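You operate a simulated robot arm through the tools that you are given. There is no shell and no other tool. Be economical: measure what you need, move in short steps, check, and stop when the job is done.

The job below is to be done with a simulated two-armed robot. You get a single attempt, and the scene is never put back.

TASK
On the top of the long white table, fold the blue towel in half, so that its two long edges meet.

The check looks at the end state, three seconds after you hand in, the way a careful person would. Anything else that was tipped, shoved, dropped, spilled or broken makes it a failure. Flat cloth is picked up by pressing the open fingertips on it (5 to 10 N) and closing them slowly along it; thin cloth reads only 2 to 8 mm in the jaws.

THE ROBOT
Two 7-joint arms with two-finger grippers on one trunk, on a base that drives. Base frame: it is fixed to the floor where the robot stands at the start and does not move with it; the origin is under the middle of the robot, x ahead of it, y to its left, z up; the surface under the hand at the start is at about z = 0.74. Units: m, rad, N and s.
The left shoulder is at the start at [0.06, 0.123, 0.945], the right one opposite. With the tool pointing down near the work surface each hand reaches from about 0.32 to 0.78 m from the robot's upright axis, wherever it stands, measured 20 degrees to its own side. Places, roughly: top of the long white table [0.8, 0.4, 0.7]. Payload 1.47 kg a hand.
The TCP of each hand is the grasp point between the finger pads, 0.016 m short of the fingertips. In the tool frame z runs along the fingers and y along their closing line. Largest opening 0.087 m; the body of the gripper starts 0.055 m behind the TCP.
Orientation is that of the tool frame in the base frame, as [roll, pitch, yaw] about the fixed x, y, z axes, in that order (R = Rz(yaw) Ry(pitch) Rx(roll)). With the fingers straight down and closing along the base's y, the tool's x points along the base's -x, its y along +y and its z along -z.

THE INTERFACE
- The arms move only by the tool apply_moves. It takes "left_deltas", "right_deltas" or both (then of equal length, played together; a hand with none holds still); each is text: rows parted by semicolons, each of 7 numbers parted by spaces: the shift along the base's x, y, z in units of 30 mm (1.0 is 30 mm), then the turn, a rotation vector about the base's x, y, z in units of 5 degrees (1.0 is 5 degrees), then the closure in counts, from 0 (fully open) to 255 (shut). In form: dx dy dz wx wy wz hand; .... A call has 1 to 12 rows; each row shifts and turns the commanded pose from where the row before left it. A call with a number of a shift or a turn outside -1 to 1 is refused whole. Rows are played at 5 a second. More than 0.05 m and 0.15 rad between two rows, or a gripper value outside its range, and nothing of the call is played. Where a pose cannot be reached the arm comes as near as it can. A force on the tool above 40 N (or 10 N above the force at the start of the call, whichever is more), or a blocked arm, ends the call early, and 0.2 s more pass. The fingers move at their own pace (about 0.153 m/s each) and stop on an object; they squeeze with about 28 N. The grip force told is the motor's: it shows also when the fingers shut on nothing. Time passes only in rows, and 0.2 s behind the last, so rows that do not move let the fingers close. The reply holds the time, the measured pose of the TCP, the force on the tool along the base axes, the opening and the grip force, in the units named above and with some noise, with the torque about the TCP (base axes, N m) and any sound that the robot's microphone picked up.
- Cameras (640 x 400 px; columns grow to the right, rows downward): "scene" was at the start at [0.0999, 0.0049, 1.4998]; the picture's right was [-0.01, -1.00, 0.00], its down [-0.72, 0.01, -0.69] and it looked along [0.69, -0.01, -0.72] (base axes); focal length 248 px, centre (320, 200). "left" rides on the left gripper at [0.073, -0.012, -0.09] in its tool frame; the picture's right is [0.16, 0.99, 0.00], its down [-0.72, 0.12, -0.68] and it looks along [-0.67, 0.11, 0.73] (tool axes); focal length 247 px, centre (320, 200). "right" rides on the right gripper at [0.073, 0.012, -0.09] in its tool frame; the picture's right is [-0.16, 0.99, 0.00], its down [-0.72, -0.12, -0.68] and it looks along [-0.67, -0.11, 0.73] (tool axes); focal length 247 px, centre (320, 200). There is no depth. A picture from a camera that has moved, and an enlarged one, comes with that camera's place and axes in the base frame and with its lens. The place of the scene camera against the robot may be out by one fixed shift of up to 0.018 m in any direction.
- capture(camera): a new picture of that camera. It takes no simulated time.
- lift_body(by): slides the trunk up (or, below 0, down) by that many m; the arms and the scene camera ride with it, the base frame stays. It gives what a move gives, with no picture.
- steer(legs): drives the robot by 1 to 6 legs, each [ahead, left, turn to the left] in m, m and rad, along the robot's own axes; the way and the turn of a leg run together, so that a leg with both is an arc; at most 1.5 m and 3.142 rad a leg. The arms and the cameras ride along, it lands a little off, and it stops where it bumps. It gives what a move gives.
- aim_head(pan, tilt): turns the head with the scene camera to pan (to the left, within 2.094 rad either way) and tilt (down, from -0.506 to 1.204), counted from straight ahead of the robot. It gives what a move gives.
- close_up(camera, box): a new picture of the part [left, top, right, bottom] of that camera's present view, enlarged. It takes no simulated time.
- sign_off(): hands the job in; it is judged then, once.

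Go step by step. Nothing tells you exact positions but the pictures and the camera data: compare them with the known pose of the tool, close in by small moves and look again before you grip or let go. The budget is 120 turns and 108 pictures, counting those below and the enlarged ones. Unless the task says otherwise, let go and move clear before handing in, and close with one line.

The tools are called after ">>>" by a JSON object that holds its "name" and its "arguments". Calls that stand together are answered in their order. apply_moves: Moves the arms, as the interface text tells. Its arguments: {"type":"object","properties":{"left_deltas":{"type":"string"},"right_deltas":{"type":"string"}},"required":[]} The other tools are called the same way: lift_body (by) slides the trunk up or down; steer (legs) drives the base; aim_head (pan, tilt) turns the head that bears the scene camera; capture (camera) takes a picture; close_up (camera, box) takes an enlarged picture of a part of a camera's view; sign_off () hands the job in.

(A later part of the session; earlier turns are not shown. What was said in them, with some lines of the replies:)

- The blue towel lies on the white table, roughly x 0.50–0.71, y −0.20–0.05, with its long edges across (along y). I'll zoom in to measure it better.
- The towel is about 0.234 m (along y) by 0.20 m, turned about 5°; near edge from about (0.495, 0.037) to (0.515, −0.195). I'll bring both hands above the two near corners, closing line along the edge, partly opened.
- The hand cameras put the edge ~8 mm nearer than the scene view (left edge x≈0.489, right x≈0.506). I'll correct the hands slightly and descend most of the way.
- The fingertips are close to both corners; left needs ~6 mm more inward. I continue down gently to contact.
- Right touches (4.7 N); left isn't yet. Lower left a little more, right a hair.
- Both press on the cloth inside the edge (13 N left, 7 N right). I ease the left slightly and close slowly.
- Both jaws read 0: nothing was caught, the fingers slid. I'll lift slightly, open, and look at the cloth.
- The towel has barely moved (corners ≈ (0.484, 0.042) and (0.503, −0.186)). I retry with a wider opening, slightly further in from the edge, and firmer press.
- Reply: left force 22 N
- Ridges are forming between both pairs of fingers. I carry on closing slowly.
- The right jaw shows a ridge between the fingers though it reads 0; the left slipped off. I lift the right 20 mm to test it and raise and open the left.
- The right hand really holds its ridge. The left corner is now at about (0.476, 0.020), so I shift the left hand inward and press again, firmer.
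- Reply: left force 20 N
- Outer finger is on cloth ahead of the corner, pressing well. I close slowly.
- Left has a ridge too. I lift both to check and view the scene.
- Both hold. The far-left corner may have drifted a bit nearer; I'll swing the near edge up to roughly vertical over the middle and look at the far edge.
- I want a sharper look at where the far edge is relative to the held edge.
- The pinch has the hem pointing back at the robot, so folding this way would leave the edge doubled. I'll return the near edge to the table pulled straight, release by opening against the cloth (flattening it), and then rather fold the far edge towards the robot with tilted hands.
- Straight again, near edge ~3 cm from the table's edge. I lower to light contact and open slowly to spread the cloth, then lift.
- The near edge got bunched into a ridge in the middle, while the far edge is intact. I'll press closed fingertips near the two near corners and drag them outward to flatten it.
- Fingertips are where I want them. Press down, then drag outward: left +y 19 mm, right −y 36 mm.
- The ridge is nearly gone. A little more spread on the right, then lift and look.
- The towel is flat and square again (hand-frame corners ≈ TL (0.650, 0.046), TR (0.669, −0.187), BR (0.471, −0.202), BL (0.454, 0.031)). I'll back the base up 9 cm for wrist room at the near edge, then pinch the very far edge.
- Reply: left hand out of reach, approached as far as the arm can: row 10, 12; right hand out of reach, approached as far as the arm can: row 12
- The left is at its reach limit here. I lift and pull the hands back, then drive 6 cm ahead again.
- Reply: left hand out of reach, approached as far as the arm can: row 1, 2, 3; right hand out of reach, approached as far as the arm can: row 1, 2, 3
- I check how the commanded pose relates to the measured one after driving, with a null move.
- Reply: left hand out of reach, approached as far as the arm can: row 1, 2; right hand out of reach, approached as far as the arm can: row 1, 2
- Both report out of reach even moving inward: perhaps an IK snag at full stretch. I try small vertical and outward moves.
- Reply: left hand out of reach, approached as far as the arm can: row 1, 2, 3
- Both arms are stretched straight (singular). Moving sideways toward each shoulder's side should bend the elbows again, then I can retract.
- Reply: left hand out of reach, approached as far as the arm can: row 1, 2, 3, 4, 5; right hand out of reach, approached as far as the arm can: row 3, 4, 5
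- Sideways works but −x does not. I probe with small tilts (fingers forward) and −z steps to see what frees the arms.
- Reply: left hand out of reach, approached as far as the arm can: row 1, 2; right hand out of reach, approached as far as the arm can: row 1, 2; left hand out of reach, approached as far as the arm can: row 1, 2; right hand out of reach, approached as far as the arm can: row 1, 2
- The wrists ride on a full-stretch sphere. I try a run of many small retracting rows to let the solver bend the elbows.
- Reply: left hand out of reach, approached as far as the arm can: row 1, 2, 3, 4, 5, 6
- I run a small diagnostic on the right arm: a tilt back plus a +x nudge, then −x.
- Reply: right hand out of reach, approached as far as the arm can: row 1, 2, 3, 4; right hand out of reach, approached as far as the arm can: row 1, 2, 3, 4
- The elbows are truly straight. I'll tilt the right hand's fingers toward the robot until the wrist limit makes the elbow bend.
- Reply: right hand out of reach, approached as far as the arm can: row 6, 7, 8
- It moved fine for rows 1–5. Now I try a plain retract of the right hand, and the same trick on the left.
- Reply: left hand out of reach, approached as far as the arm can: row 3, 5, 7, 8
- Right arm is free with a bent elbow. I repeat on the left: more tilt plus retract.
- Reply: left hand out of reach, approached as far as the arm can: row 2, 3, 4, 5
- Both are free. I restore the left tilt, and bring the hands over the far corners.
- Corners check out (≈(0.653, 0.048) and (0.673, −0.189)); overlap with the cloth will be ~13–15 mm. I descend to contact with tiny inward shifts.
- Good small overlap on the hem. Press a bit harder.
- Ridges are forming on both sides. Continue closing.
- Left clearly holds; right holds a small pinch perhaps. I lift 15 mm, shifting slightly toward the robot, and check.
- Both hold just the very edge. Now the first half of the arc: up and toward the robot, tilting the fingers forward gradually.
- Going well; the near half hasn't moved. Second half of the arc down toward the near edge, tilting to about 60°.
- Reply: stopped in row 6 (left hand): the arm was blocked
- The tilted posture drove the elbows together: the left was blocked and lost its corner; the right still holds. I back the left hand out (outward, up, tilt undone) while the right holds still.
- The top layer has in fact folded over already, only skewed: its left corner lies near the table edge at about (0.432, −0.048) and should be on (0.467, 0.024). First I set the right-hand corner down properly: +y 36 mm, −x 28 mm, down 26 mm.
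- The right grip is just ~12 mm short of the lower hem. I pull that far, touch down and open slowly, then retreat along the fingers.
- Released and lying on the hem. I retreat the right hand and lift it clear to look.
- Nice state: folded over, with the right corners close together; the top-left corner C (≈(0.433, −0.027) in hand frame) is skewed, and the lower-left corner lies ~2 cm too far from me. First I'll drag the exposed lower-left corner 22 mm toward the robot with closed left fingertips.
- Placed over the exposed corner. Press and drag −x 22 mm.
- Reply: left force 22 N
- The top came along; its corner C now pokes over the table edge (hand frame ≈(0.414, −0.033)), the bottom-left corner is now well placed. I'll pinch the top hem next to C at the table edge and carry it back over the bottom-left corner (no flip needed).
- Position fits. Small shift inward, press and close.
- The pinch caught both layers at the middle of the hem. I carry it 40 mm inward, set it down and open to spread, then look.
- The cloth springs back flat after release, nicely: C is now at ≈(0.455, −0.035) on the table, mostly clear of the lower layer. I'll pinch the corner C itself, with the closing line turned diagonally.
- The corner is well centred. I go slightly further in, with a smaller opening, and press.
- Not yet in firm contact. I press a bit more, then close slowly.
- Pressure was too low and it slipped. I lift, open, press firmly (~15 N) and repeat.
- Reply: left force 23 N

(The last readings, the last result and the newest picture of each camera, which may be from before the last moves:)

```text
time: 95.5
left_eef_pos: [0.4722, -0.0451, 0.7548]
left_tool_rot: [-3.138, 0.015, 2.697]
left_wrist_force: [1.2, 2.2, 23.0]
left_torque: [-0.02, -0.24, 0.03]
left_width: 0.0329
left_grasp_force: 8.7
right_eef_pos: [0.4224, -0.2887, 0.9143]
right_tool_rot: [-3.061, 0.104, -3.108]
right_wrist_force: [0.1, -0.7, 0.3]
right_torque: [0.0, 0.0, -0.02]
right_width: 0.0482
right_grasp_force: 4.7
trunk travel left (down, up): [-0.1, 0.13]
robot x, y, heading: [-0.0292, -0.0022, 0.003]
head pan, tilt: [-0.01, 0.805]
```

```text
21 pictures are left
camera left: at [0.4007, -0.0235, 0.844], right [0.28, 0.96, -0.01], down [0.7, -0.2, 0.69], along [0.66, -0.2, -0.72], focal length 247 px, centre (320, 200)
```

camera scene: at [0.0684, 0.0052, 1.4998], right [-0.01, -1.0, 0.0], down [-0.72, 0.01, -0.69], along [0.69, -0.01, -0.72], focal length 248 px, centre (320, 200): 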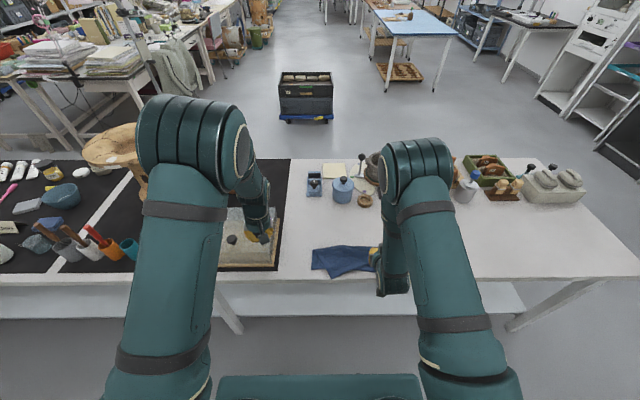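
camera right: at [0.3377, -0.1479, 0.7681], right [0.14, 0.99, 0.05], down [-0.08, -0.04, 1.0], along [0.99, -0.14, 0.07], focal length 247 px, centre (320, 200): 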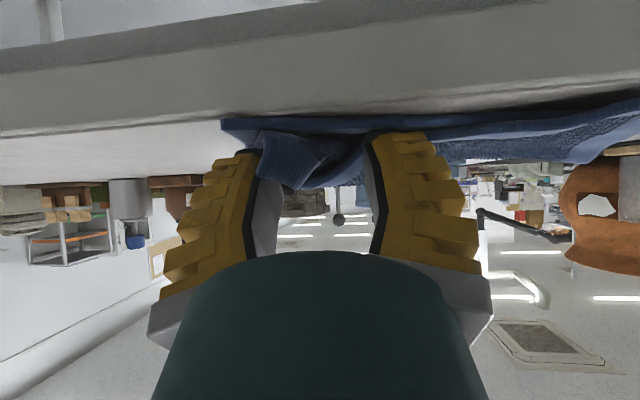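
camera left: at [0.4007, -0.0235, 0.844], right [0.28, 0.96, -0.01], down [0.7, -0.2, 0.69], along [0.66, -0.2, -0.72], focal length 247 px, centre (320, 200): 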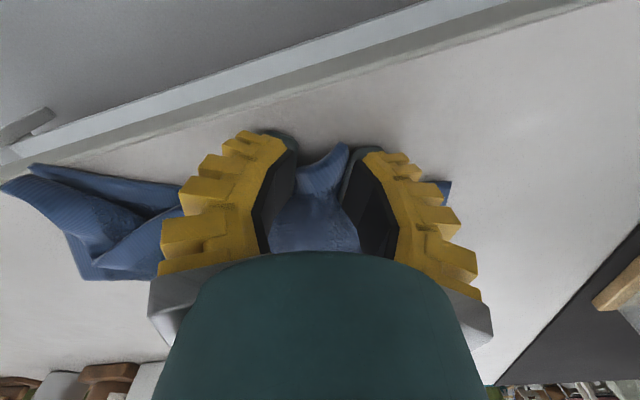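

Good firm contact now, the corner is ridging up. Close slowly.

>>> {"name": "apply_moves", "arguments": {"left_deltas": "0 0 0.02 0 0 0 160; 0 0 0 0 0 0 166; 0 0 0 0 0 0 172; 0 0 0 0 0 0 178; 0 0 0 0 0 0 185; 0 0 0 0 0 0 192; 0 0 0 0 0 0 200; 0 0 0 0 0 0 210; 0 0 0 0 0 0 222; 0 0 0 0 0 0 240; 0 0 0 0 0 0 255; 0 0 0 0 0 0 255"}}

>>> {"name": "capture", "arguments": {"camera": "left"}}

```text
time: 98.1
left_eef_pos: [0.4704, -0.0447, 0.7551]
left_tool_rot: [-3.14, 0.014, 2.698]
left_wrist_force: [-0.7, 0.2, 16.9]
left_torque: [-0.04, -0.17, 0.01]
left_width: 0.0007
left_grasp_force: 28.0
right_eef_pos: [0.4238, -0.2877, 0.9129]
right_tool_rot: [-3.061, 0.105, -3.107]
right_wrist_force: [0.6, 0.4, 0.0]
right_torque: [-0.02, 0.03, 0.02]
right_width: 0.0484
right_grasp_force: 3.9
trunk travel left (down, up): [-0.1, 0.13]
robot x, y, heading: [-0.0301, 0.0001, 0.0]
head pan, tilt: [-0.01, 0.805]
```

```text
20 pictures are left
camera left: at [0.4002, -0.0233, 0.8438], right [0.28, 0.96, -0.01], down [0.7, -0.2, 0.69], along [0.66, -0.2, -0.73], focal length 247 px, centre (320, 200)
```

left: 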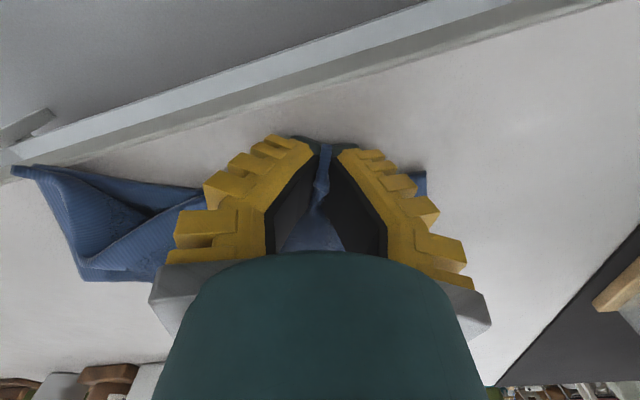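

It holds. Lift 45 mm and look.

>>> {"name": "apply_moves", "arguments": {"left_deltas": "0 0 0.4 0 0 0 255; 0.2 0.1 0.6 0 0 0 255; 0.2 0.1 0.6 0 0 0 255; 0 0 0 0 0 0 255"}}

>>> {"name": "close_up", "arguments": {"camera": "scene", "box": [290, 220, 402, 290]}}

>>> {"name": "capture", "arguments": {"camera": "left"}}

```text
time: 99.1
left_eef_pos: [0.4848, -0.0386, 0.8033]
left_tool_rot: [-3.139, 0.01, 2.695]
left_wrist_force: [0.2, -0.3, 0.5]
left_torque: [-0.01, 0.03, 0.01]
left_width: 0.0
left_grasp_force: 28.3
right_eef_pos: [0.4219, -0.2871, 0.9137]
right_tool_rot: [-3.063, 0.102, -3.109]
right_wrist_force: [0.9, 0.4, -0.4]
right_torque: [-0.04, 0.05, 0.03]
right_width: 0.0483
right_grasp_force: 4.2
trunk travel left (down, up): [-0.1, 0.13]
robot x, y, heading: [-0.0309, 0.0009, -0.002]
head pan, tilt: [-0.01, 0.805]
```

```text
5.71 times, centred on (346, 255) of scene
camera zoom: at [0.0683, 0.0049, 1.4998], right [-0.01, -1.0, 0.0], down [-0.72, 0.01, -0.69], along [0.69, -0.01, -0.72], focal length 1418 px, centre (171, -114)
```

zoom: 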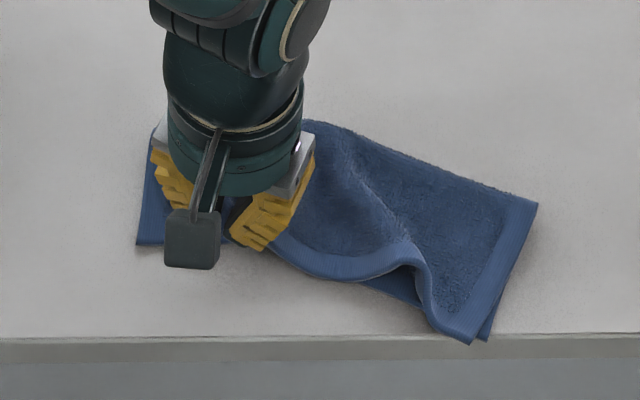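

```text
18 pictures are left
camera left: at [0.4136, -0.0173, 0.8914], right [0.28, 0.96, -0.01], down [0.7, -0.2, 0.69], along [0.66, -0.2, -0.73], focal length 247 px, centre (320, 200)
```

left: 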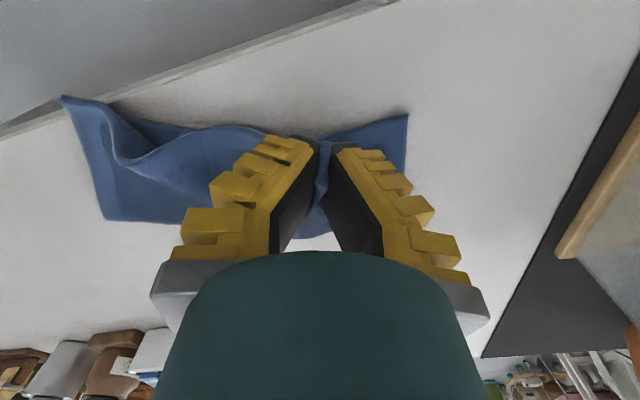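

Only the top layer is lifted this time, and the lower-left corner is at (0.492, 0.015). I carry C onto it, lower and release.

>>> {"name": "apply_moves", "arguments": {"left_deltas": "0.25 0.5 0 0 0 0 255; 0.25 0.5 0 0 0 0 255; 0.23 0.55 -0.2 0 0 0 255; 0 0 -0.5 0 0 0 255; 0 0 -0.45 0 0 0 255; 0 0 -0.25 0 0 0 255; 0 0 0 0 0 0 225; 0 0 0 0 0 0 195; 0 0 0 0 0 0 165; 0 0 0 0 0 0 140; 0 0 0 0 0 0 140"}}

>>> {"name": "apply_moves", "arguments": {"left_deltas": "0 0 0.5 0 0 0 140; 0 0 1 0 0 0 140; 0 0 1 0 0 0 140; 0 0.7 1 0 0 0 140; 0 1 0.5 0 0 0 140; 0 1 0.2 0 0 0 140; 0 1 0 0 0 0 200; 0 1 0 0 0 0 255; 0 0.5 0 0 0 0 255"}}

>>> {"name": "close_up", "arguments": {"camera": "scene", "box": [290, 220, 402, 290]}}

```text
time: 101.5
left_eef_pos: [0.5057, 0.0075, 0.7607]
left_tool_rot: [-3.138, 0.009, 2.696]
left_wrist_force: [0.7, 0.0, 1.2]
left_torque: [-0.05, 0.01, 0.0]
left_width: 0.0453
left_grasp_force: 4.1
right_eef_pos: [0.4222, -0.2874, 0.9129]
right_tool_rot: [-3.061, 0.104, -3.106]
right_wrist_force: [0.3, -0.2, 0.0]
right_torque: [0.03, 0.01, 0.01]
right_width: 0.0486
right_grasp_force: 3.8
trunk travel left (down, up): [-0.1, 0.13]
robot x, y, heading: [-0.0311, 0.0007, -0.004]
head pan, tilt: [-0.01, 0.805]
```

```text
time: 103.5
left_eef_pos: [0.5061, 0.1653, 0.8874]
left_tool_rot: [-3.138, 0.011, 2.697]
left_wrist_force: [0.9, -1.0, -0.5]
left_torque: [0.01, -0.01, 0.0]
left_width: 0.0001
left_grasp_force: 28.1
right_eef_pos: [0.4218, -0.2875, 0.9142]
right_tool_rot: [-3.062, 0.103, -3.107]
right_wrist_force: [1.1, 0.8, 0.3]
right_torque: [0.0, -0.02, -0.03]
right_width: 0.0484
right_grasp_force: 4.6
trunk travel left (down, up): [-0.1, 0.13]
robot x, y, heading: [-0.0344, 0.0008, 0.002]
head pan, tilt: [-0.01, 0.805]
```

```text
5.71 times, centred on (346, 255) of scene
camera zoom: at [0.0681, 0.0052, 1.4998], right [-0.01, -1.0, 0.0], down [-0.72, 0.01, -0.69], along [0.69, -0.01, -0.72], focal length 1418 px, centre (171, -114)
```

zoom: 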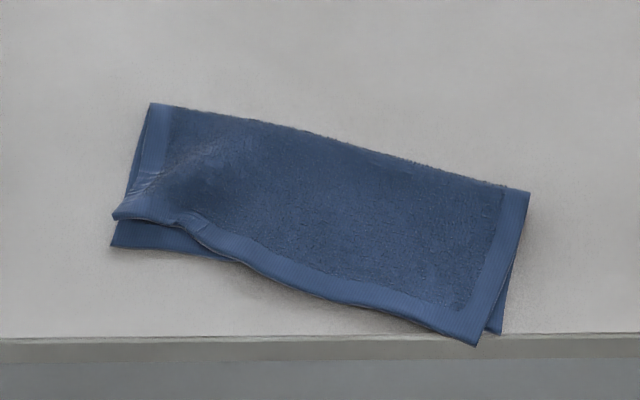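

Very close: the towel is folded; only the top-left corner is ~24 mm short of the lower hem, and the top-right is ~1 cm off sideways. I'll press lightly on the top layer near its left corner and drag it −x ~25 mm.

>>> {"name": "apply_moves", "arguments": {"left_deltas": "0.1 -0.88 0 0 0 0.8 255; 0.1 -0.88 0 0 0 0.8 255; 0.1 -0.88 0 0 0 0.8 255; 0.1 -0.88 -0.3 0 0 0.8 255; 0.1 -0.88 -0.6 0 0 0.8 255; 0.13 -0.87 -1 0 0 0.8 255; 0 0 -1 0 0 0 255; 0 0 -0.8 0 0 0 255; 0 0 -0.4 0 0 0 255"}}

>>> {"name": "apply_moves", "arguments": {"left_deltas": "0 0 -0.1 0 0 0 255; 0 0 0 0 0 0 255"}}

```text
time: 105.5
left_eef_pos: [0.5282, 0.006, 0.7639]
left_tool_rot: [-3.138, 0.013, 3.117]
left_wrist_force: [-0.8, 0.3, 0.0]
left_torque: [0.0, 0.0, 0.02]
left_width: 0.0001
left_grasp_force: 28.6
right_eef_pos: [0.4223, -0.287, 0.9131]
right_tool_rot: [-3.061, 0.104, -3.108]
right_wrist_force: [-0.6, -0.1, -0.4]
right_torque: [-0.02, -0.03, 0.01]
right_width: 0.0482
right_grasp_force: 4.3
trunk travel left (down, up): [-0.1, 0.13]
robot x, y, heading: [-0.0307, 0.0026, -0.003]
head pan, tilt: [-0.01, 0.805]
```

```text
time: 106.1
left_eef_pos: [0.5266, 0.0058, 0.7612]
left_tool_rot: [-3.137, 0.012, 3.114]
left_wrist_force: [0.6, -0.6, 3.3]
left_torque: [-0.02, -0.03, 0.0]
left_width: 0.0
left_grasp_force: 28.1
right_eef_pos: [0.4231, -0.2868, 0.9137]
right_tool_rot: [-3.062, 0.103, -3.109]
right_wrist_force: [0.0, -1.1, -0.8]
right_torque: [-0.02, -0.01, -0.01]
right_width: 0.0483
right_grasp_force: 4.0
trunk travel left (down, up): [-0.1, 0.13]
robot x, y, heading: [-0.0323, -0.0033, -0.0]
head pan, tilt: [-0.01, 0.805]
```

Light contact at 3 N. I drag −x 26 mm and check.

>>> {"name": "apply_moves", "arguments": {"left_deltas": "-0.15 0 -0.01 0 0 0 255; -0.18 0 0 0 0 0 255; -0.18 0 0 0 0 0 255; -0.18 0 0 0 0 0 255; -0.18 0 0 0 0 0 255"}}

>>> {"name": "close_up", "arguments": {"camera": "left", "box": [0, 0, 640, 400]}}

```text
time: 107.3
left_eef_pos: [0.4999, 0.0073, 0.7613]
left_tool_rot: [-3.138, 0.01, 3.115]
left_wrist_force: [2.2, 0.1, 4.7]
left_torque: [0.01, 0.01, 0.02]
left_width: 0.0
left_grasp_force: 28.4
right_eef_pos: [0.4228, -0.2872, 0.9135]
right_tool_rot: [-3.062, 0.103, -3.109]
right_wrist_force: [0.9, 0.3, -0.2]
right_torque: [0.0, 0.0, 0.02]
right_width: 0.0482
right_grasp_force: 4.3
trunk travel left (down, up): [-0.1, 0.13]
robot x, y, heading: [-0.0341, 0.0022, -0.002]
head pan, tilt: [-0.01, 0.805]
```

```text
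1.00 times, centred on (320, 200) of left (not enlarged: the box is as wide or as high as the picture)
camera zoom: at [0.4258, -0.0034, 0.8489], right [-0.13, 0.99, -0.01], down [0.72, 0.1, 0.69], along [0.68, 0.09, -0.73], focal length 247 px, centre (320, 200)
```

zoom: 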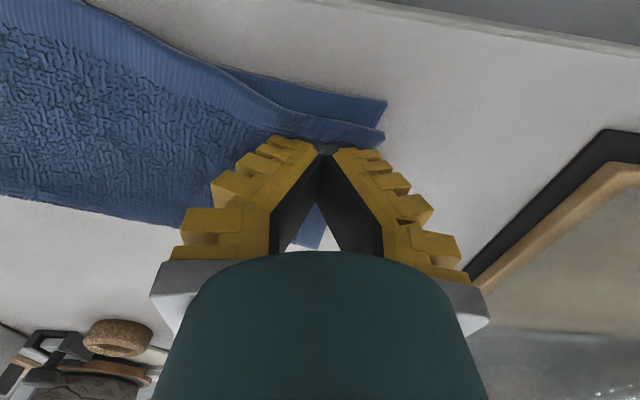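

Gap at the left is down to ~15 mm but the lower layer came along. I'll pin the stack with the right fingertips near its middle, then drag the top-left again.

>>> {"name": "apply_moves", "arguments": {"right_deltas": "0.3 0.6 0 0.3 0.4 0 255; 0.3 0.6 0 0.3 0.4 0 255; 0.3 0.7 -0.2 0.28 0.4 0 255; 0.4 0.8 -0.3 0 0 0 255; 0.4 1 -0.5 0 0 0 255; 0.45 1 -0.8 0 0 0 255; 0.45 1 -1 0 0 0 255; 0 0 -1 0 0 0 255; 0 0 -0.7 0 0 0 255; 0 0 -0.4 0 0 0 255"}}

>>> {"name": "close_up", "arguments": {"camera": "scene", "box": [290, 220, 402, 290]}}

```text
time: 109.5
left_eef_pos: [0.4994, 0.0077, 0.76]
left_tool_rot: [-3.139, 0.012, 3.116]
left_wrist_force: [1.0, 1.6, 4.5]
left_torque: [0.0, -0.02, 0.01]
left_width: 0.0
left_grasp_force: 28.3
right_eef_pos: [0.5014, -0.1161, 0.7667]
right_tool_rot: [-3.141, 0.003, -3.112]
right_wrist_force: [-0.5, 0.4, -0.4]
right_torque: [-0.01, 0.0, -0.03]
right_width: 0.0002
right_grasp_force: 27.9
trunk travel left (down, up): [-0.1, 0.13]
robot x, y, heading: [-0.0289, -0.002, -0.002]
head pan, tilt: [-0.01, 0.805]
```

```text
5.71 times, centred on (346, 255) of scene
camera zoom: at [0.0678, 0.0051, 1.4998], right [-0.01, -1.0, 0.0], down [-0.72, 0.01, -0.69], along [0.69, -0.01, -0.72], focal length 1418 px, centre (171, -114)
```

zoom: 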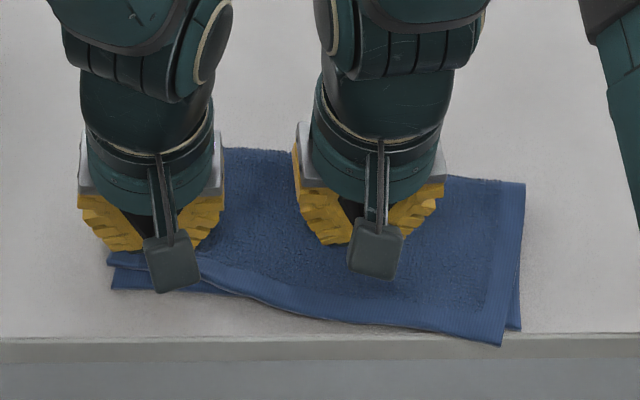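

Right fingertips are nearly down. I press with the right (~10 N), then drag the left another 17 mm.

>>> {"name": "apply_moves", "arguments": {"left_deltas": "0 0 0 0 0 0 255; 0 0 0 0 0 0 255; 0 0 0 0 0 0 255; -0.15 0 0 0 0 0 255; -0.15 0 0 0 0 0 255; -0.15 0 0 0 0 0 255; -0.15 0 0 0 0 0 255; 0 0 0 0 0 0 255", "right_deltas": "0 0 -0.2 0 0 0 255; 0 0 -0.07 0 0 0 255; 0 0 -0.02 0 0 0 255; 0 0 0 0 0 0 255; 0 0 0 0 0 0 255; 0 0 0 0 0 0 255; 0 0 0 0 0 0 255; 0 0 0 0 0 0 255"}}

>>> {"name": "close_up", "arguments": {"camera": "scene", "box": [290, 220, 402, 290]}}

```text
time: 111.3
left_eef_pos: [0.4797, 0.0062, 0.7616]
left_tool_rot: [-3.138, 0.013, 3.116]
left_wrist_force: [1.3, -0.3, 2.8]
left_torque: [-0.01, -0.05, 0.01]
left_width: 0.0003
left_grasp_force: 28.5
right_eef_pos: [0.5006, -0.1158, 0.7578]
right_tool_rot: [-3.141, 0.004, -3.112]
right_wrist_force: [1.5, 0.6, 25.5]
right_torque: [0.01, -0.08, 0.04]
right_width: 0.0001
right_grasp_force: 27.9
trunk travel left (down, up): [-0.1, 0.13]
robot x, y, heading: [-0.031, -0.0018, 0.001]
head pan, tilt: [-0.01, 0.805]
```

```text
5.71 times, centred on (346, 255) of scene
camera zoom: at [0.0663, 0.0055, 1.5], right [-0.01, -1.0, 0.0], down [-0.72, 0.01, -0.69], along [0.69, -0.01, -0.72], focal length 1418 px, centre (171, -114)
```

zoom: 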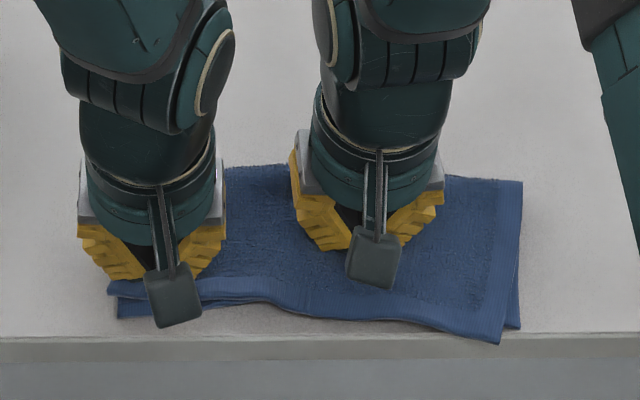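

Both layers move together when pressed, so the relative skew (left −20 mm, right +12 mm) remains. First I drag the entire stack 35 mm away from the table edge, pressing near the fold with both hands, to gain room for edge adjustments.

>>> {"name": "apply_moves", "arguments": {"left_deltas": "0 0 0.4 0 0 0 255; 0.5 0 0.3 0 0 0 255; 0.5 -0.1 0 0 0 0 255; 0.5 -0.1 -0.3 0 0 0 255; 0 0 -0.4 0 0 0 255; 0 0 -0.14 0 0 0 255", "right_deltas": "0 0 0.4 0 0 0 255; 0.15 -0.2 0.3 0 0 0 255; 0.15 -0.2 0 0 0 0 255; 0.15 -0.1 -0.3 0 0 0 255; 0 0 -0.3 0 0 0 255; 0 0 -0.08 0 0 0 255"}}

```text
time: 112.7
left_eef_pos: [0.5273, -0.0004, 0.7585]
left_tool_rot: [-3.137, 0.015, 3.117]
left_wrist_force: [1.4, 1.7, 16.5]
left_torque: [0.02, 0.05, 0.03]
left_width: 0.0
left_grasp_force: 28.1
right_eef_pos: [0.5143, -0.1313, 0.7586]
right_tool_rot: [-3.142, 0.005, -3.111]
right_wrist_force: [0.9, -1.3, 11.7]
right_torque: [-0.03, 0.0, 0.01]
right_width: 0.0001
right_grasp_force: 28.0
trunk travel left (down, up): [-0.1, 0.13]
robot x, y, heading: [-0.0361, 0.0016, -0.0]
head pan, tilt: [-0.01, 0.805]
```

>>> {"name": "apply_moves", "arguments": {"left_deltas": "0.15 0 0 0 0 0 255; 0.2 0 0 0 0 0 255; 0.2 0 0 0 0 0 255; 0.2 0 0 0 0 0 255; 0.2 0 0 0 0 0 255; 0.2 0 0 0 0 0 255; 0 0 0.6 0 0 0 255; 0 0.3 1 0 0 0 255; 0 0.8 1 0 0 0 255; 0 1 0.6 0 0 0 255; 0 1 0 0 0 0 255", "right_deltas": "0.15 0 0 0 0 0 255; 0.2 0 0 0 0 0 255; 0.2 0 0 0 0 0 255; 0.2 0 0 0 0 0 255; 0.2 0 0 0 0 0 255; 0.2 0 0 0 0 0 255; 0 0 0.6 0 0 0 255; 0 -0.3 1 0 0 0 255; 0 -0.8 1 0 0 0 255; 0 -1 0.6 0 0 0 255; 0 -1 0 0 0 0 255"}}

>>> {"name": "close_up", "arguments": {"camera": "scene", "box": [290, 220, 402, 290]}}

```text
time: 115.1
left_eef_pos: [0.5623, 0.0938, 0.8516]
left_tool_rot: [-3.138, 0.009, 3.116]
left_wrist_force: [0.6, -0.1, -0.1]
left_torque: [-0.02, 0.01, 0.02]
left_width: 0.0
left_grasp_force: 28.2
right_eef_pos: [0.5493, -0.2244, 0.8523]
right_tool_rot: [-3.141, 0.0, -3.111]
right_wrist_force: [-0.4, -0.5, 0.5]
right_torque: [0.0, 0.0, 0.02]
right_width: 0.0001
right_grasp_force: 28.2
trunk travel left (down, up): [-0.1, 0.13]
robot x, y, heading: [-0.0311, -0.0022, 0.001]
head pan, tilt: [-0.01, 0.805]
```

```text
5.71 times, centred on (346, 255) of scene
camera zoom: at [0.0683, 0.0049, 1.4997], right [-0.01, -1.0, 0.0], down [-0.72, 0.01, -0.69], along [0.69, -0.01, -0.72], focal length 1418 px, centre (171, -114)
```

zoom: 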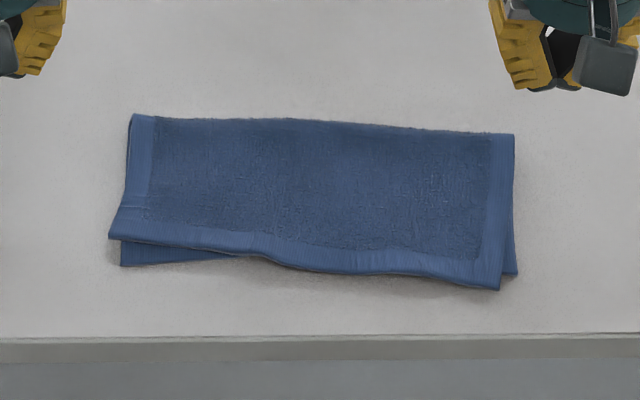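

Neatly on the table now. I'll nudge edges: left fingertips on the outer few mm of the exposed lower hem (push +x 18 mm, +y 6 mm), right fingertips on the outer few mm of the overhanging top hem (push +x 12 mm, −y 8 mm).

>>> {"name": "apply_moves", "arguments": {"left_deltas": "-0.8 -0.74 0 0 0 0 255; -0.8 -0.74 0 0 0 0 255; -0.8 -0.74 -0.5 0 0 0 255; -0.78 -0.74 -1 0 0 0 255; 0 0 -1 0 0 0 255", "right_deltas": "-0.83 0.37 0 0 0 0 255; -0.83 0.37 0 0 0 0 255; -0.83 0.37 -0.5 0 0 0 255; -0.82 0.37 -1 0 0 0 255; 0 0 -1 0 0 0 255"}}

>>> {"name": "capture", "arguments": {"camera": "left"}}

>>> {"name": "capture", "arguments": {"camera": "right"}}

```text
time: 116.3
left_eef_pos: [0.4683, 0.0041, 0.7769]
left_tool_rot: [-3.138, 0.01, 3.117]
left_wrist_force: [-0.5, 0.7, -0.2]
left_torque: [-0.02, 0.0, 0.03]
left_width: 0.0
left_grasp_force: 28.0
right_eef_pos: [0.451, -0.1804, 0.7772]
right_tool_rot: [3.141, 0.001, -3.113]
right_wrist_force: [0.8, -0.3, -0.5]
right_torque: [-0.01, 0.01, -0.01]
right_width: 0.0
right_grasp_force: 28.4
trunk travel left (down, up): [-0.1, 0.13]
robot x, y, heading: [-0.0291, -0.0007, -0.003]
head pan, tilt: [-0.01, 0.805]
```

```text
12 pictures are left
camera left: at [0.3935, -0.0077, 0.8657], right [-0.13, 0.99, -0.01], down [0.72, 0.1, 0.69], along [0.68, 0.09, -0.73], focal length 247 px, centre (320, 200)
```

left: 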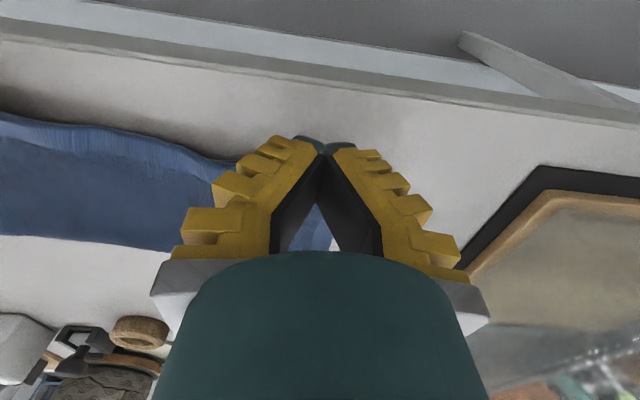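

```text
11 pictures are left
camera right: at [0.3773, -0.17, 0.8676], right [0.13, 0.99, 0.0], down [0.73, -0.1, 0.68], along [0.68, -0.09, -0.73], focal length 247 px, centre (320, 200)
```

right: 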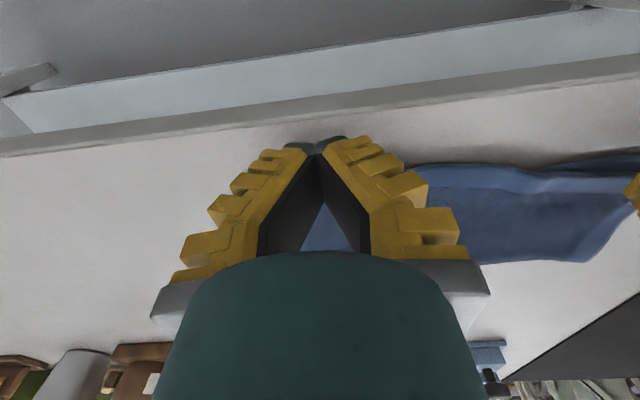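

Placed as planned. Press down.

>>> {"name": "apply_moves", "arguments": {"left_deltas": "0 0 -0.5 0 0 0 255; 0 0 -0.17 0 0 0 255; 0 0 -0.04 0 0 0 255", "right_deltas": "0 0 -0.5 0 0 0 255; 0 0 -0.17 0 0 0 255; 0 0 -0.04 0 0 0 255"}}

```text
time: 117.1
left_eef_pos: [0.4655, 0.0023, 0.7566]
left_tool_rot: [-3.139, 0.012, 3.116]
left_wrist_force: [-0.3, -0.7, 1.2]
left_torque: [-0.01, 0.04, 0.01]
left_width: 0.0001
left_grasp_force: 28.2
right_eef_pos: [0.4488, -0.1799, 0.7568]
right_tool_rot: [-3.141, 0.0, -3.111]
right_wrist_force: [0.6, 0.0, 0.6]
right_torque: [-0.01, -0.02, 0.02]
right_width: 0.0001
right_grasp_force: 27.9
trunk travel left (down, up): [-0.1, 0.13]
robot x, y, heading: [-0.0301, 0.0016, -0.001]
head pan, tilt: [-0.01, 0.805]
```

>>> {"name": "apply_moves", "arguments": {"left_deltas": "0 0 -0.07 0 0 0 255; 0 0 0 0 0 0 255; 0.15 0.05 0 0 0 0 255; 0.15 0.05 0 0 0 0 255; 0.15 0.05 0 0 0 0 255; 0.15 0.05 0 0 0 0 255; 0 0 0 0 0 0 255", "right_deltas": "0 0 -0.07 0 0 0 255; 0 0 0 0 0 0 255; 0.1 -0.07 0 0 0 0 255; 0.1 -0.07 0 0 0 0 255; 0.1 -0.07 0 0 0 0 255; 0.1 -0.07 0 0 0 0 255; 0 0 0 0 0 0 255"}}

>>> {"name": "close_up", "arguments": {"camera": "scene", "box": [290, 220, 402, 290]}}

```text
time: 118.7
left_eef_pos: [0.4832, 0.0105, 0.7547]
left_tool_rot: [-3.139, 0.011, 3.116]
left_wrist_force: [-2.4, -1.5, 10.3]
left_torque: [0.08, -0.08, 0.01]
left_width: 0.0
left_grasp_force: 27.8
right_eef_pos: [0.4614, -0.1875, 0.7563]
right_tool_rot: [3.141, 0.002, -3.113]
right_wrist_force: [-1.6, 0.7, 6.7]
right_torque: [-0.05, -0.06, -0.02]
right_width: 0.0
right_grasp_force: 27.8
trunk travel left (down, up): [-0.1, 0.13]
robot x, y, heading: [-0.0296, -0.0025, 0.005]
head pan, tilt: [-0.01, 0.805]
```

```text
5.71 times, centred on (346, 255) of scene
camera zoom: at [0.0666, 0.0052, 1.5], right [-0.01, -1.0, 0.0], down [-0.72, 0.01, -0.69], along [0.69, -0.01, -0.72], focal length 1418 px, centre (171, -114)
```

zoom: 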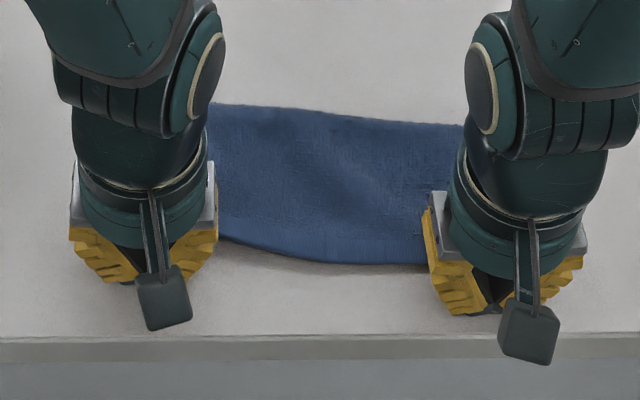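

Lift both, move out and inspect.

>>> {"name": "apply_moves", "arguments": {"left_deltas": "0 0 0.6 0 0 0 255; 0 0 1 0 0 0 255; 0 0.5 1 0 0 0 255; 0 1 1 0 0 0 255; 0 1 0 0 0 0 255; 0 1 0 0 0 0 255", "right_deltas": "0 0 0.6 0 0 0 255; 0 0 1 0 0 0 255; 0 -0.5 1 0 0 0 255; 0 -1 1 0 0 0 255; 0 -1 0 0 0 0 255; 0 -1 0 0 0 0 255"}}

>>> {"name": "close_up", "arguments": {"camera": "scene", "box": [290, 220, 402, 290]}}

```text
time: 120.1
left_eef_pos: [0.4838, 0.1144, 0.8622]
left_tool_rot: [-3.139, 0.01, 3.115]
left_wrist_force: [0.2, 0.0, 0.4]
left_torque: [0.01, 0.0, -0.01]
left_width: 0.0
left_grasp_force: 27.7
right_eef_pos: [0.4607, -0.2944, 0.8635]
right_tool_rot: [3.141, 0.001, -3.111]
right_wrist_force: [-0.8, 1.0, -0.1]
right_torque: [-0.01, 0.02, 0.0]
right_width: 0.0
right_grasp_force: 27.9
trunk travel left (down, up): [-0.1, 0.13]
robot x, y, heading: [-0.027, 0.0038, -0.002]
head pan, tilt: [-0.01, 0.805]
```

```text
5.71 times, centred on (346, 255) of scene
camera zoom: at [0.0677, 0.0051, 1.4998], right [-0.01, -1.0, 0.0], down [-0.72, 0.01, -0.69], along [0.69, -0.01, -0.72], focal length 1418 px, centre (171, -114)
```

zoom: 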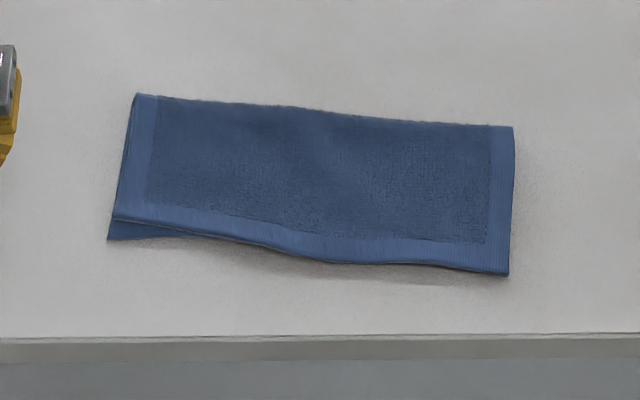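

Right side is now exactly aligned; only the left corner shows ~16 mm of lower hem. One more gentle try: pin the right part firmly, and drag the top-left very lightly toward the robot.

>>> {"name": "apply_moves", "arguments": {"left_deltas": "0.3 -0.7 0 0 0 0 255; 0.3 -0.7 0 0 0 0 255; 0.3 -0.7 -0.2 0 0 0 255; 0.3 -0.75 -0.4 0 0 0 255; 0.3 -0.72 -0.7 0 0 0 255; 0 0 -1 0 0 0 255; 0 0 -0.95 0 0 0 255; 0 0 -0.05 0 0 0 255", "right_deltas": "0.4 1 0 0 0 0 255; 0.4 1 0 0 0 0 255; 0.4 1 -0.3 0 0 0 255; 0.4 1 -0.4 0 0 0 255; 0.53 1 -0.7 0 0 0 255; 0 0.13 -1 0 0 0 255; 0 0 -0.95 0 0 0 255; 0 0 -0.15 0 0 0 255"}}

```text
time: 121.9
left_eef_pos: [0.5288, 0.0085, 0.7636]
left_tool_rot: [-3.138, 0.011, 3.115]
left_wrist_force: [0.3, 0.2, 0.1]
left_torque: [0.0, 0.05, 0.02]
left_width: 0.0
left_grasp_force: 27.9
right_eef_pos: [0.5286, -0.1394, 0.7594]
right_tool_rot: [3.141, 0.005, -3.111]
right_wrist_force: [-1.2, 0.2, 15.3]
right_torque: [0.0, 0.05, 0.01]
right_width: 0.0
right_grasp_force: 28.3
trunk travel left (down, up): [-0.1, 0.13]
robot x, y, heading: [-0.032, -0.0009, -0.002]
head pan, tilt: [-0.01, 0.805]
```

>>> {"name": "apply_moves", "arguments": {"left_deltas": "0 0 -0.06 0 0 0 255; 0 0 0 0 0 0 255; -0.2 0 0 0 0 0 255; -0.2 0 0 0 0 0 255; -0.2 0 0 0 0 0 255; -0.2 0 0 0 0 0 255; 0 0 0 0 0 0 255"}}

>>> {"name": "close_up", "arguments": {"camera": "left", "box": [160, 60, 480, 260]}}

```text
time: 123.5
left_eef_pos: [0.5046, 0.0078, 0.7606]
left_tool_rot: [-3.137, 0.012, 3.116]
left_wrist_force: [0.9, -0.6, 2.1]
left_torque: [-0.02, -0.02, 0.0]
left_width: 0.0
left_grasp_force: 27.9
right_eef_pos: [0.5268, -0.1392, 0.7578]
right_tool_rot: [3.141, 0.001, -3.111]
right_wrist_force: [4.6, 2.1, 18.6]
right_torque: [0.04, -0.03, -0.02]
right_width: 0.0
right_grasp_force: 27.8
trunk travel left (down, up): [-0.1, 0.13]
robot x, y, heading: [-0.031, -0.0008, -0.001]
head pan, tilt: [-0.01, 0.805]
```

```text
2.00 times, centred on (320, 160) of left
camera zoom: at [0.4306, -0.0014, 0.8498], right [-0.13, 0.99, -0.01], down [0.72, 0.1, 0.69], along [0.68, 0.09, -0.73], focal length 494 px, centre (320, 280)
```

zoom: 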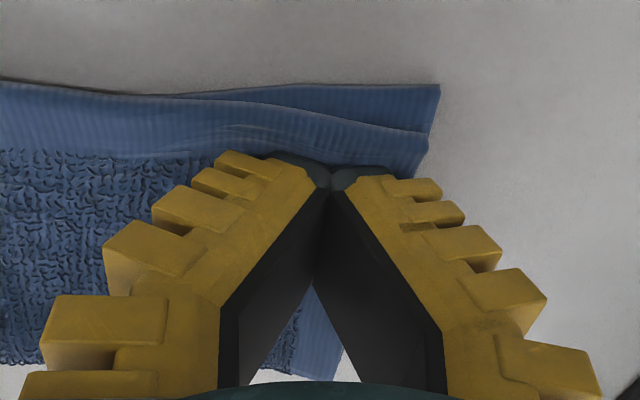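

The gap is down to about 1 cm. I lift both hands clear and view the result.

>>> {"name": "apply_moves", "arguments": {"left_deltas": "0 0 0.6 0 0 0 255; 0 0 1 0 0 0 255; 0 0.5 1 0 0 0 255; 0 1 1 0 0 0 255; 0 1 0.5 0 0 0 255; 0 1 0 0 0 0 255", "right_deltas": "0 0 0.6 0 0 0 255; 0 0 1 0 0 0 255; 0 -0.5 1 0 0 0 255; 0 -1 1 0 0 0 255; 0 -1 0.5 0 0 0 255; 0 -1 0 0 0 0 255"}}

>>> {"name": "close_up", "arguments": {"camera": "scene", "box": [290, 220, 402, 290]}}

```text
time: 124.9
left_eef_pos: [0.5062, 0.1115, 0.8855]
left_tool_rot: [-3.139, 0.011, 3.115]
left_wrist_force: [0.6, 0.4, -0.6]
left_torque: [0.0, -0.01, -0.03]
left_width: 0.0001
left_grasp_force: 28.1
right_eef_pos: [0.5283, -0.2426, 0.8811]
right_tool_rot: [3.141, 0.0, -3.111]
right_wrist_force: [0.1, 0.3, 0.7]
right_torque: [-0.02, 0.0, -0.01]
right_width: 0.0
right_grasp_force: 28.1
trunk travel left (down, up): [-0.1, 0.13]
robot x, y, heading: [-0.0311, 0.0007, 0.003]
head pan, tilt: [-0.01, 0.805]
```

```text
5.71 times, centred on (346, 255) of scene
camera zoom: at [0.0683, 0.0051, 1.4997], right [-0.01, -1.0, 0.0], down [-0.72, 0.01, -0.69], along [0.69, -0.01, -0.72], focal length 1418 px, centre (171, -114)
```

zoom: 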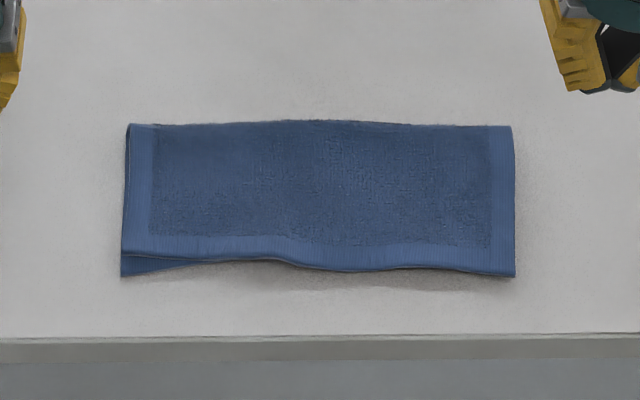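

The fold looks tidy, with the long edges meeting (about 1–1.5 cm off at one corner). A last look at the full scene for other objects.

>>> {"name": "capture", "arguments": {"camera": "scene"}}

```text
6 pictures are left
camera scene: at [0.0683, 0.0051, 1.4997], right [-0.01, -1.0, 0.0], down [-0.72, 0.01, -0.69], along [0.69, -0.01, -0.72], focal length 248 px, centre (320, 200)
```

scene: 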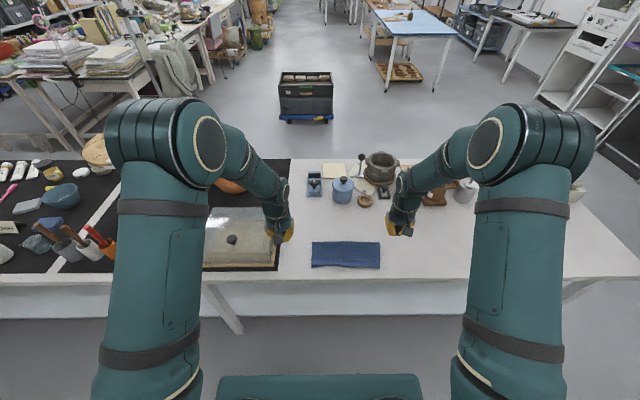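

Everything else looks undisturbed and both hands are clear, so I'm handing it in.

>>> {"name": "sign_off", "arguments": {}}

```text
The job is handed in.
```

The blue towel is folded in half on the white table. Its long edges meet along most of their length, except at the near-left corner, where about 1.5 cm of the lower edge still shows. The towel ended up a few centimetres closer to the robot than it started, and nothing else looked moved in the last picture.
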